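You operate a simulated robot arm through the tools that you are given. There is no shell and no other tool. Be economical: measure what you need, move in short steps, check, and stop when the job is done.

The job below is to be done with a simulated robot arm. You get a single attempt, and the scene is never put back.

Task
Take the yellow cap and put it on top of the grey gear.

Only the result counts: the job must be done as asked and must still hold three seconds after the hand-in. Knocking over, shifting, dropping, spilling or breaking anything else fails it. A push-on lid holds only when it is set on centred and level and pressed home; a screw cap is set on level and turned clockwise until tight.

Robot
A 6-joint arm with a two-finger parallel gripper, fixed in place. Base frame: the origin is at the foot of the arm, x ahead of it, y to its left, z up; the work surface is at about z = 0. Readings come in mm, rad, newtons and seconds.
With the tool pointing down near the work surface it reaches from about 160 to 420 mm from the base axis. Its first joint turns from -1.152 to 1.152 rad. Payload 1.57 kg.
The tool frame sits at the grasp point between the pads (the TCP): z along the fingers, y along the line on which they close. The tips reach 30 mm beyond it. The gripper opens to 80 mm. The fingers are 17 mm wide and 12 mm thick; the gripper's body (40 by 82 mm) begins 80 mm behind the TCP.
Orientation is that of the tool frame in the base frame, as [roll, pitch, yaw] about the fixed x, y, z axes, in that order (R = Rz(yaw) Ry(pitch) Rx(roll)). With the fingers straight down and closing along the base's y, the tool's x points along the base's -x, its y along +y and its z along -z.

Tools
- The arm moves only by the tool apply_moves. Its argument "moves" is a list of rows, each a list of 3 entries, a list of its own where there are three numbers: the opening, from 0 (shut) to 1 (fully open), then the shift along the tool's x, y, z in units of 50 mm (1.0 is 50 mm), then the turn about the tool's z in units of 5 degrees (1.0 is 5 degrees). In form: [[claw, [dx, dy, dz], twist], ...]. A call has 1 to 8 rows; each row shifts and turns the commanded pose from where the row before left it, along the tool's axes as they then stand. A call with a number of a shift or a turn outside -1 to 1 is refused whole. Each row takes 0.2 s and may step no farther than 50 mm and 0.15 rad from the row before; otherwise, or with a gripper value out of range, the whole call is refused. A pose out of reach is approached as far as the arm can. The call stops where the force on the tool passes 40 N (or 10 N more than at its start, if that is more) or the arm is blocked; 0.2 s more then pass. Each finger travels about 153 mm/s and halts on what it meets, pressing with about 24 N; the grip force reading is that of the motor and also rises with nothing between the fingers. The clock runs only during rows and for 0.2 s after the last one: add rows that do not move to give the fingers time. The reply holds the time, the measured pose of the TCP, the force on the tool along the base axes, the opening and the grip force, in the units named above and with some noise.
- Cameras (640 x 400 px; columns grow to the right, rows downward): "scene" is fixed at [46.7, -322.9, 430.6]; the picture's right is [0.86, -0.51, 0.00], its down [-0.26, -0.44, -0.86] and it looks along [0.44, 0.74, -0.51] (base axes); focal length 346 px, centre (320, 200). "wrist" rides on the gripper at [72, -7, -122] in the tool frame; the picture's right is [0.09, 1.00, 0.00], its down [-0.84, 0.08, -0.54] and it looks along [-0.54, 0.05, 0.84] (tool axes); focal length 238 px, centre (320, 200). There is no depth. A picture from a camera that has moved, and an enlarged one, comes with that camera's place and axes in the base frame and with its lens.
- snapshot(camera): a new picture of that camera. The clock stands still meanwhile.
- inspect(camera, box): a new picture of the part [left, top, right, bottom] of that camera's present view, enlarged. The clock stands still meanwhile.
- finish_job(): hands the job in; it is judged then, once.

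Go step by step. Nothing tells you positions but the pictures and the camera data: compare them with the known pose of the tool, close in by small moves and look again before you grip or let go. The budget is 90 turns and 36 pictures, counting those below and the enlarged ones. Unless the task says otherwise, let go and move clear before handing in, and close with one line.

The tools are called after "Call:" as a command line: name --argument value ..., lists and objects as JSON in quotes. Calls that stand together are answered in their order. apply_moves: Moves the arm, as the interface text tells. Its arguments: {"type":"object","properties":{"moves":{"type":"array","items":{"type":"array"}}},"required":["moves"]} The other tools are called the same way: snapshot (camera) takes a picture; inspect (camera, box) takes an enlarged picture of a part of a camera's view; finish_job () hands the job in.

At the start:

```text
t: 0.0
ee_pos: [262.5, 98.8, 237.2]
orientation: [-3.14, 0.0, -3.14]
contact_force: [-0.2, 0.4, 0.7]
opening: 80.2
grasp_force: 0.0
```

scene: 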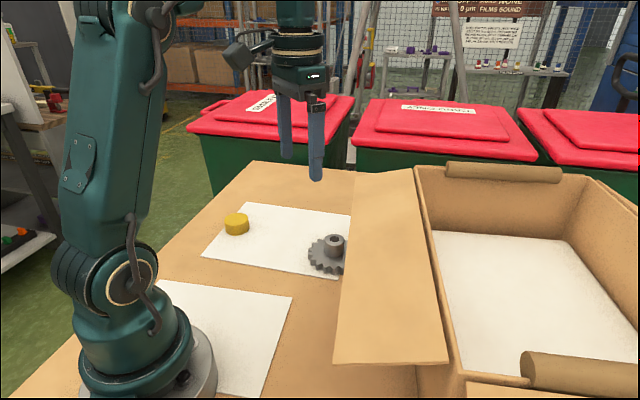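
wrist: 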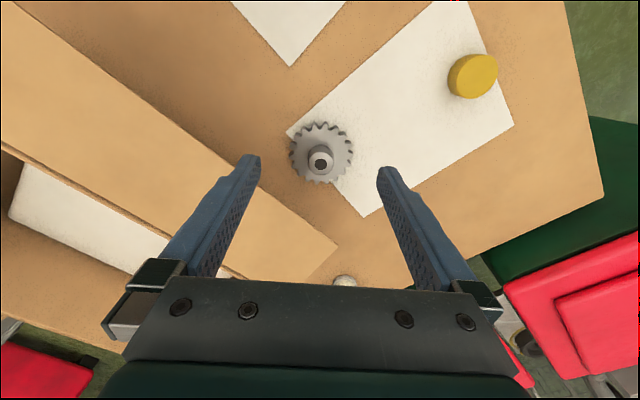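

The cap sits near (204, 289) and the gear near (328, 106), with its hub pointing up. I'll zoom in on both to measure them.

Call:
inspect --camera "scene" --box '[200, 190, 360, 290]'

Call:
inspect --camera "wrist" --box '[270, 30, 526, 190]'

```text
4.00 times, centred on (280, 240) of scene
camera zoom: at [46.7, -322.9, 430.6], right [0.86, -0.51, 0.0], down [-0.26, -0.44, -0.86], along [0.44, 0.74, -0.51], focal length 1384 px, centre (480, 40)
```

zoom: 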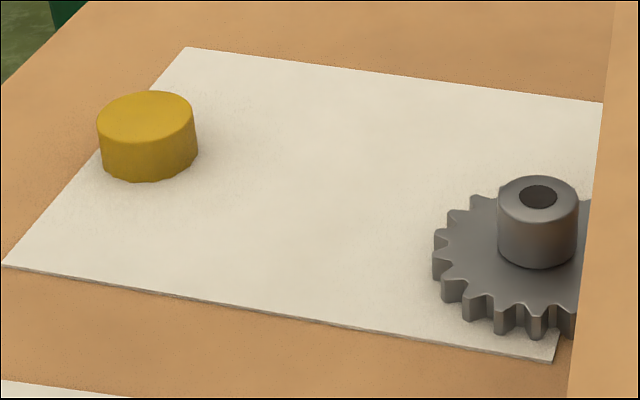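

```text
2.50 times, centred on (398, 110) of wrist
camera zoom: at [190.0, 90.8, 359.9], right [-0.09, 1.0, 0.0], down [0.84, 0.08, 0.54], along [0.54, 0.05, -0.84], focal length 596 px, centre (125, 425)
```

zoom: 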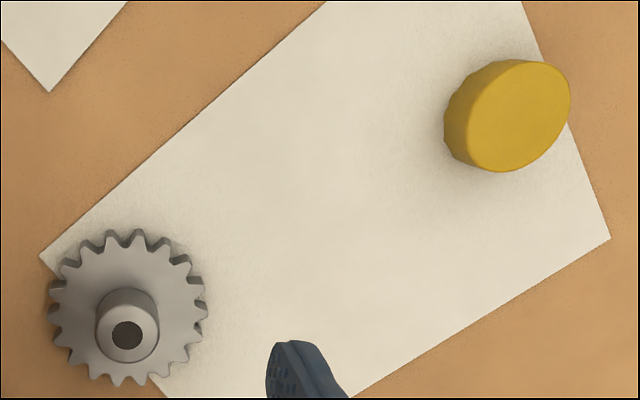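

The cap is about 50 mm wide and 25 mm high, near (204, 290). The gear hub's top is near (334, 106, 42), and the box flap comes close to it at about z = 160. I'll move above the cap first.

Call:
apply_moves --moves '[[1, [0.29, 0.95, 0], 0], [1, [0.29, 0.95, 0], 0], [1, [0.29, 0.95, 0], 0], [1, [0.29, 0.95, 0], 0], [1, [0, 0, 0.9], 0], [1, [0, 0, 0.9], 0], [1, [0, 0, 0], 0]]'

Call:
snapshot --camera "wrist"

Call:
snapshot --camera "scene"

```text
t: 1.6
ee_pos: [208.3, 277.0, 149.8]
orientation: [3.141, 0.0, -3.138]
contact_force: [0.7, 0.5, 0.2]
opening: 79.8
grasp_force: 0.1
out of reach, approached as far as the arm can: row 4
```

```text
31 pictures are left
camera wrist: at [136.1, 269.0, 271.1], right [-0.09, 1.0, 0.0], down [0.84, 0.08, 0.54], along [0.54, 0.05, -0.84], focal length 238 px, centre (320, 200)
```

wrist: 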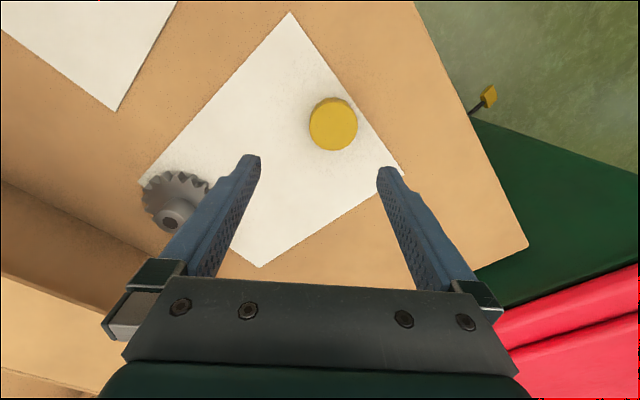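

```text
30 pictures are left
```

scene: 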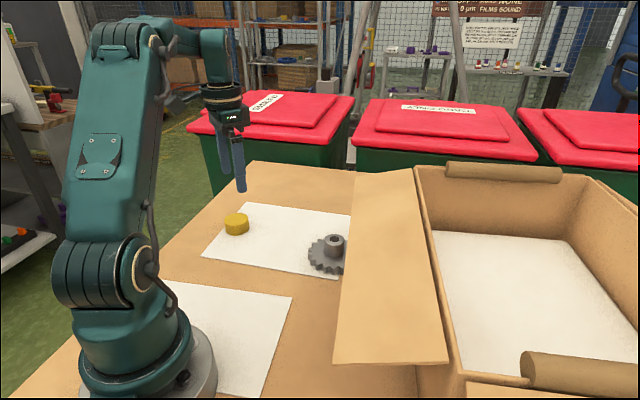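

The cap is near (201, 290). I'll line up with it, come down with the tips still above it, and look again.

Call:
apply_moves --moves '[[1, [0.13, 0.26, 0.5], 0], [1, [0, 0, 0.9], 0], [1, [0, 0, 0], 0]]'

Call:
snapshot --camera "wrist"

Call:
inspect --camera "scene" --box '[180, 160, 308, 240]'

```text
t: 2.4
ee_pos: [200.8, 290.2, 78.1]
orientation: [3.14, 0.0, -3.138]
contact_force: [0.5, 0.2, 0.0]
opening: 79.9
grasp_force: 0.0
```

```text
29 pictures are left
camera wrist: at [128.2, 283.2, 199.5], right [-0.09, 1.0, 0.0], down [0.84, 0.08, 0.54], along [0.54, 0.05, -0.84], focal length 238 px, centre (320, 200)
```

wrist: 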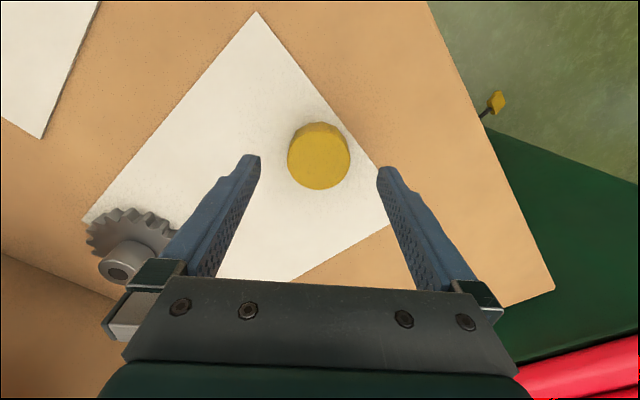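

```text
5.00 times, centred on (244, 200) of scene
camera zoom: at [46.7, -322.9, 430.6], right [0.86, -0.51, 0.0], down [-0.26, -0.44, -0.86], along [0.44, 0.74, -0.51], focal length 1730 px, centre (700, 200)
```

zoom: 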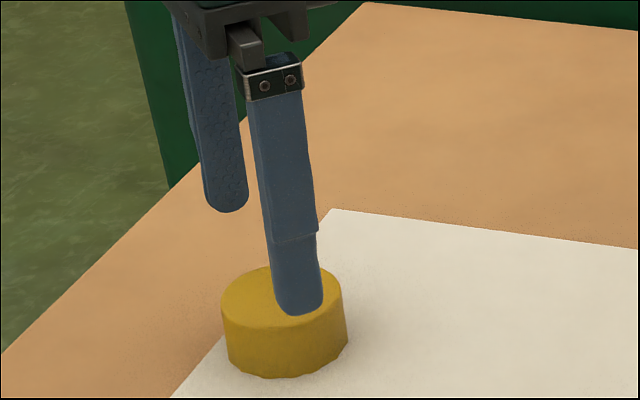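

The TCP is centred over the cap, which is about 22 mm high. I'll come down to a TCP height of 38, close the fingers and lift.

Call:
apply_moves --moves '[[1, [0, 0, 0.5], 0], [1, [0, 0, 0.3], 0], [1, [0, 0, 0], 0], [0.5, [0, 0, 0], 0], [0.5, [0, 0, 0], 0], [0.4, [0, 0, 0], 0], [0.4, [0, 0, 0], 0]]'

```text
t: 4.0
ee_pos: [201.9, 290.6, 37.6]
orientation: [-3.142, -0.001, -3.14]
contact_force: [1.0, -0.4, -0.5]
opening: 48.4
grasp_force: 23.8
```

The cap is gripped at 48.4 mm. I'll lift it, then move part of the way to the gear while twisting to line up with the flap edge.

Call:
apply_moves --moves '[[0.4, [0, 0, -0.4], 0], [0.4, [0, 0, -0.8], 0], [0.4, [0, 0, -0.8], 0], [0.4, [0, -0.8, -0.2], 0], [0.4, [-0.3, -0.8, 0], 0], [0.4, [0, 0, 0], 1], [0.4, [0, 0, 0], 1], [0.4, [0, 0, 0], 0]]'

Call:
snapshot --camera "wrist"

Call:
snapshot --camera "scene"

```text
t: 5.8
ee_pos: [215.9, 208.4, 147.5]
orientation: [-3.139, -0.002, 2.967]
contact_force: [0.3, -0.3, -0.1]
opening: 48.4
grasp_force: 24.6
```

```text
27 pictures are left
camera wrist: at [144.3, 214.4, 269.3], right [0.08, 1.0, 0.0], down [0.84, -0.07, 0.54], along [0.54, -0.04, -0.84], focal length 238 px, centre (320, 200)
```

wrist: 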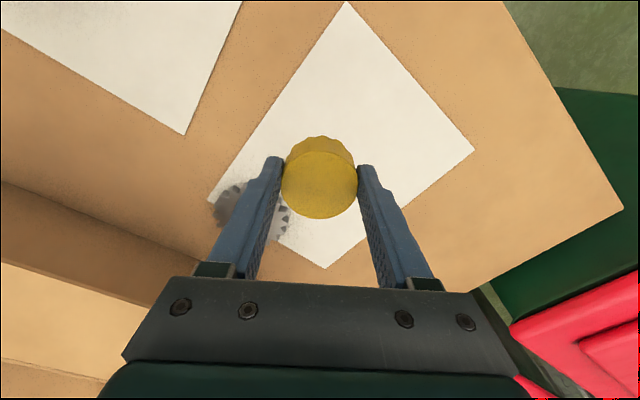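

```text
26 pictures are left
```

scene: 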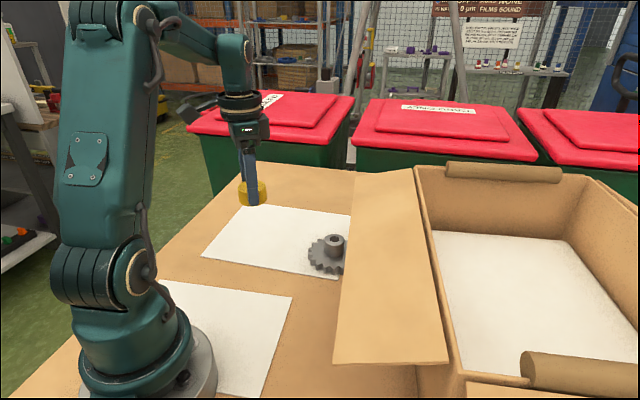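

The flap's free edge works out at about z = 144, some 27 mm from the gear axis. The body will clear it if the closing axis runs along that edge. I'll finish the twist and move to a point 60 mm short of the gear.

Call:
apply_moves --moves '[[0.4, [0, 0, 0], 1], [0.4, [0, 0, 0], 1], [0.4, [0, 0, 0], 1], [0.4, [0, 0, 0], 1], [0.4, [0, 0, 0], 1], [0.4, [0, 0, 0], 1], [0.4, [-0.9, -0.03, 0], 0], [0.4, [-0.9, -0.03, 0], 0]]'

Call:
snapshot --camera "wrist"

Call:
snapshot --camera "scene"

```text
t: 7.6
ee_pos: [284.7, 151.1, 147.7]
orientation: [-3.141, 0.0, 2.447]
contact_force: [0.2, -0.7, -0.1]
opening: 48.4
grasp_force: 23.5
```

```text
25 pictures are left
camera wrist: at [223.5, 191.4, 269.5], right [0.57, 0.82, 0.0], down [0.69, -0.48, 0.54], along [0.45, -0.31, -0.84], focal length 238 px, centre (320, 200)
```

wrist: 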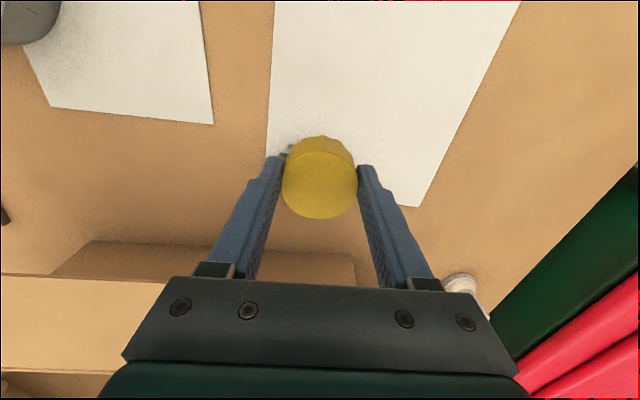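

```text
24 pictures are left
```

scene: 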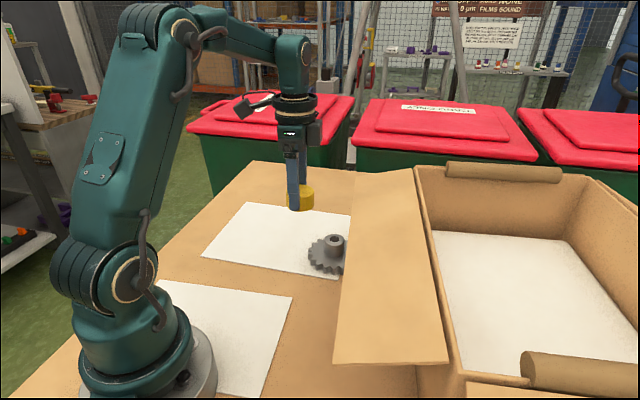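

The flap edge is now parallel to the closing axis. I'll drop below the flap level and move sideways to just short of the hub, with the cap about 18 mm above the hub top.

Call:
apply_moves --moves '[[0.4, [0, 0, 0.6], 0], [0.4, [0, 0, 0.4], 0], [0.4, [-0.5, -0.03, 0], 0], [0.4, [-0.5, -0.04, 0], 0], [0.4, [-0.26, -0.03, 0], 0], [0.4, [0, 0, 0], 0]]'

Call:
inspect --camera "scene" --box '[280, 180, 408, 260]'

Call:
snapshot --camera "wrist"

```text
t: 9.0
ee_pos: [328.8, 104.9, 97.3]
orientation: [-3.141, -0.001, 2.446]
contact_force: [-0.7, -0.6, -0.8]
opening: 48.3
grasp_force: 23.7
```

```text
5.00 times, centred on (344, 220) of scene
camera zoom: at [46.7, -322.9, 430.6], right [0.86, -0.51, 0.0], down [-0.26, -0.44, -0.86], along [0.44, 0.74, -0.51], focal length 1730 px, centre (200, 100)
```

zoom: 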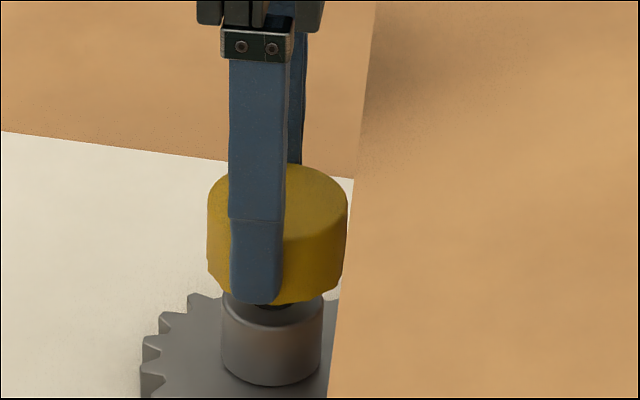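

```text
22 pictures are left
camera wrist: at [268.9, 145.7, 219.8], right [0.57, 0.82, 0.0], down [0.69, -0.48, 0.54], along [0.45, -0.31, -0.84], focal length 238 px, centre (320, 200)
```

wrist: 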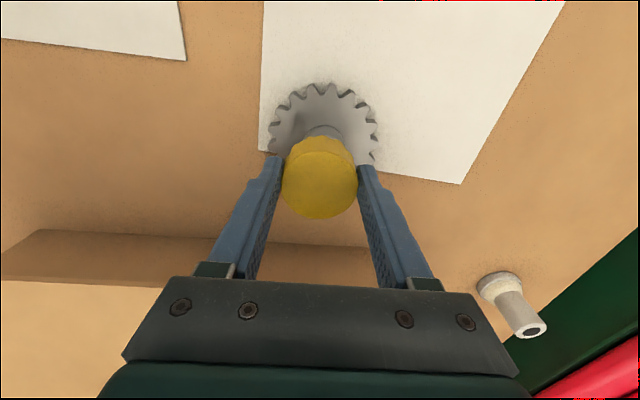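

The cap is almost directly over the hub. I'll zoom in from the wrist for the remaining offset.

Call:
inspect --camera "wrist" --box '[240, 70, 400, 170]'

```text
4.00 times, centred on (320, 120) of wrist
camera zoom: at [268.9, 145.7, 219.8], right [0.57, 0.82, 0.0], down [0.69, -0.48, 0.54], along [0.45, -0.31, -0.84], focal length 953 px, centre (320, 520)
```

zoom: 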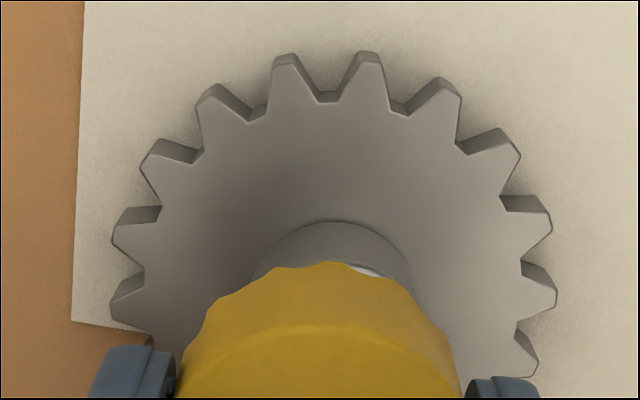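

The hub is about 2.4 mm further along tool y and roughly centred in tool x. I'll correct that, lower the cap closer and check.

Call:
apply_moves --moves '[[0.4, [0, 0.05, 0], 0], [0.4, [0, 0, 0.1], 0], [0.4, [0, 0, 0.1], 0], [0.4, [0, 0, 0], 0]]'

Call:
inspect --camera "scene" --box '[290, 190, 386, 250]'

Call:
inspect --camera "wrist" --box '[240, 70, 400, 170]'

```text
t: 10.0
ee_pos: [330.3, 107.3, 87.8]
orientation: [3.141, 0.0, 2.447]
contact_force: [-0.7, -0.3, -1.4]
opening: 48.4
grasp_force: 23.7
```

```text
6.67 times, centred on (338, 220) of scene
camera zoom: at [46.7, -322.9, 430.6], right [0.86, -0.51, 0.0], down [-0.26, -0.44, -0.86], along [0.44, 0.74, -0.51], focal length 2307 px, centre (200, 67)
```

zoom: 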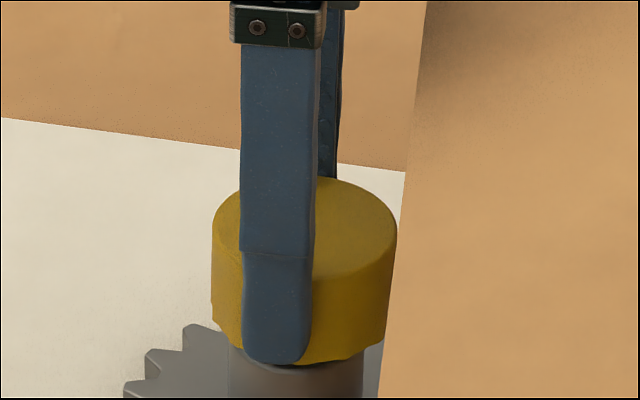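

```text
4.00 times, centred on (320, 120) of wrist
camera zoom: at [270.5, 147.3, 210.0], right [0.57, 0.82, 0.0], down [0.69, -0.48, 0.54], along [0.45, -0.31, -0.84], focal length 953 px, centre (320, 520)
```

zoom: 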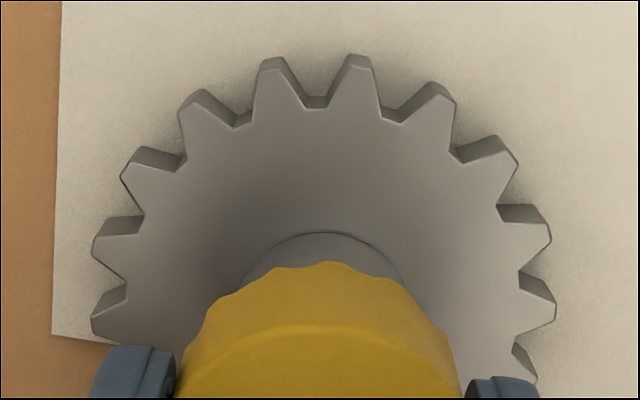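

The cap is about 1.5 mm off in tool x. I'll correct it and lower in small steps until it touches.

Call:
apply_moves --moves '[[0.4, [0.03, 0, 0], 0], [0.4, [0, 0, 0.04], 0], [0.4, [0, 0, 0.04], 0], [0.4, [0, 0, 0], 0]]'

```text
t: 11.0
ee_pos: [328.1, 108.5, 83.6]
orientation: [3.14, -0.001, 2.446]
contact_force: [-0.2, 0.0, -0.6]
opening: 48.5
grasp_force: 23.8
```

Call:
apply_moves --moves '[[0.4, [0, 0, 0.03], 0], [0.4, [0, 0, 0], 0]]'

Call:
inspect --camera "scene" --box '[290, 200, 386, 260]'

```text
t: 11.6
ee_pos: [327.8, 108.6, 83.2]
orientation: [3.142, 0.002, 2.446]
contact_force: [-0.3, -0.2, 0.0]
opening: 48.8
grasp_force: 24.2
```

```text
6.67 times, centred on (338, 230) of scene
camera zoom: at [46.7, -322.9, 430.6], right [0.86, -0.51, 0.0], down [-0.26, -0.44, -0.86], along [0.44, 0.74, -0.51], focal length 2307 px, centre (200, 0)
```

zoom: 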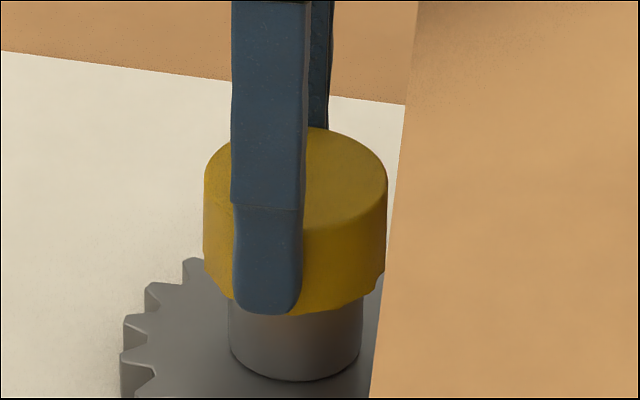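

The cap is centred side to side within about 0.7 mm and isn't touching yet. I'll keep lowering.

Call:
apply_moves --moves '[[0.4, [-0.01, 0, 0.03], 0], [0.4, [0, 0, 0], 0]]'

Call:
apply_moves --moves '[[0.4, [0, 0, 0.03], 0], [0.4, [0, 0, 0], 0]]'

```text
t: 12.2
ee_pos: [329.3, 106.8, 80.8]
orientation: [-3.141, 0.0, 2.445]
contact_force: [-0.1, 0.1, 0.4]
opening: 48.4
grasp_force: 24.2
```

```text
t: 12.8
ee_pos: [329.3, 106.0, 80.6]
orientation: [3.14, -0.001, 2.444]
contact_force: [-1.1, -0.6, 8.3]
opening: 48.5
grasp_force: 24.1
```

The cap is touching the hub, with about 8 N at TCP z ≈ 80. I'll check the centring before letting go.

Call:
inspect --camera "scene" --box '[290, 200, 386, 260]'

Call:
inspect --camera "wrist" --box '[240, 70, 400, 170]'

```text
6.67 times, centred on (338, 230) of scene
camera zoom: at [46.7, -322.9, 430.6], right [0.86, -0.51, 0.0], down [-0.26, -0.44, -0.86], along [0.44, 0.74, -0.51], focal length 2307 px, centre (200, 0)
```

zoom: 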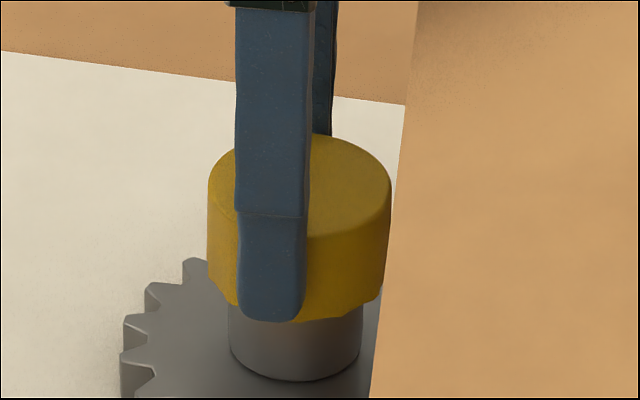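

```text
4.00 times, centred on (320, 120) of wrist
camera zoom: at [269.3, 147.8, 201.8], right [0.57, 0.82, 0.0], down [0.69, -0.48, 0.54], along [0.45, -0.31, -0.84], focal length 953 px, centre (320, 520)
```

zoom: 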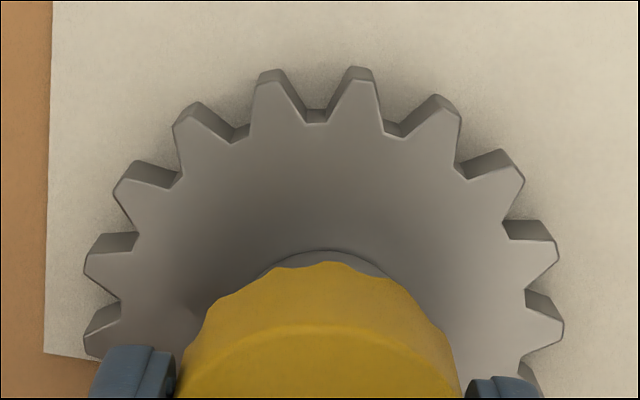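

The cap is centred to within a millimetre and sitting on the hub. I'll ease the pressure, open the fingers and lift straight up.

Call:
apply_moves --moves '[[0.4, [0, 0, -0.01], 0], [0.7, [0, 0, 0], 0], [0.8, [0, 0, 0], 0], [0.8, [0, 0, 0], 0]]'

Call:
inspect --camera "scene" --box '[280, 180, 408, 260]'

```text
t: 13.8
ee_pos: [329.9, 106.8, 79.3]
orientation: [-3.141, 0.0, 2.444]
contact_force: [-0.4, -0.2, -0.2]
opening: 64.1
grasp_force: 0.1
```

```text
5.00 times, centred on (344, 220) of scene
camera zoom: at [46.7, -322.9, 430.6], right [0.86, -0.51, 0.0], down [-0.26, -0.44, -0.86], along [0.44, 0.74, -0.51], focal length 1730 px, centre (200, 100)
```

zoom: 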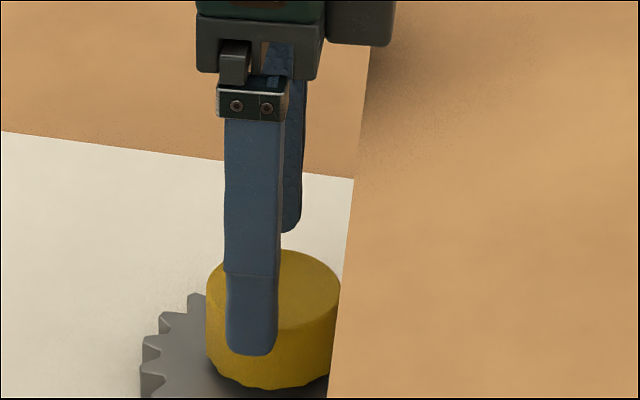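

The cap dropped level over the hub, so it's hollow. I'll lift clear and check how it sits.

Call:
apply_moves --moves '[[0.8, [0, 0, -0.4], 0], [0.8, [0, 0, -0.6], 0], [0.8, [0.5, 0, -0.2], 0], [0.8, [0.8, 0, 0], 0], [0.8, [0, 0, 0], 0]]'

Call:
inspect --camera "scene" --box '[280, 200, 408, 280]'

Call:
snapshot --camera "wrist"

```text
t: 15.0
ee_pos: [277.9, 148.1, 141.1]
orientation: [-3.141, 0.002, 2.445]
contact_force: [0.2, -1.3, 0.1]
opening: 64.0
grasp_force: 0.0
```

```text
5.00 times, centred on (344, 240) of scene
camera zoom: at [46.7, -322.9, 430.6], right [0.86, -0.51, 0.0], down [-0.26, -0.44, -0.86], along [0.44, 0.74, -0.51], focal length 1730 px, centre (200, 0)
```

zoom: 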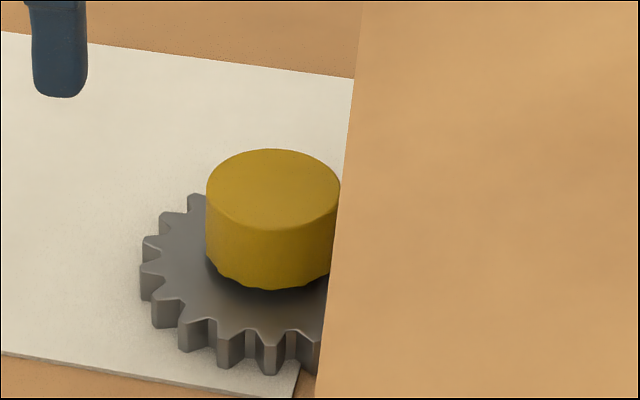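

```text
13 pictures are left
camera wrist: at [218.8, 188.0, 261.6], right [0.57, 0.82, 0.0], down [0.69, -0.48, 0.54], along [0.45, -0.31, -0.84], focal length 238 px, centre (320, 200)
```

wrist: 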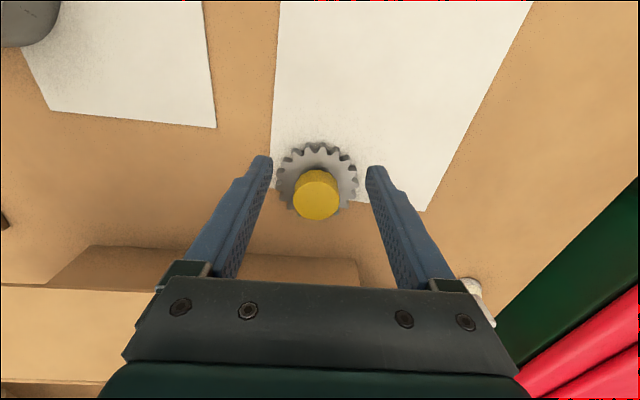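

The cap sits level and centred over the gear's hub, the gear hasn't moved, and the gripper is clear, so I'm handing in.

Call:
finish_job

```text
The job is handed in.
```

The yellow cap is on top of the grey gear, level and centred over its hub, and the job is handed in.
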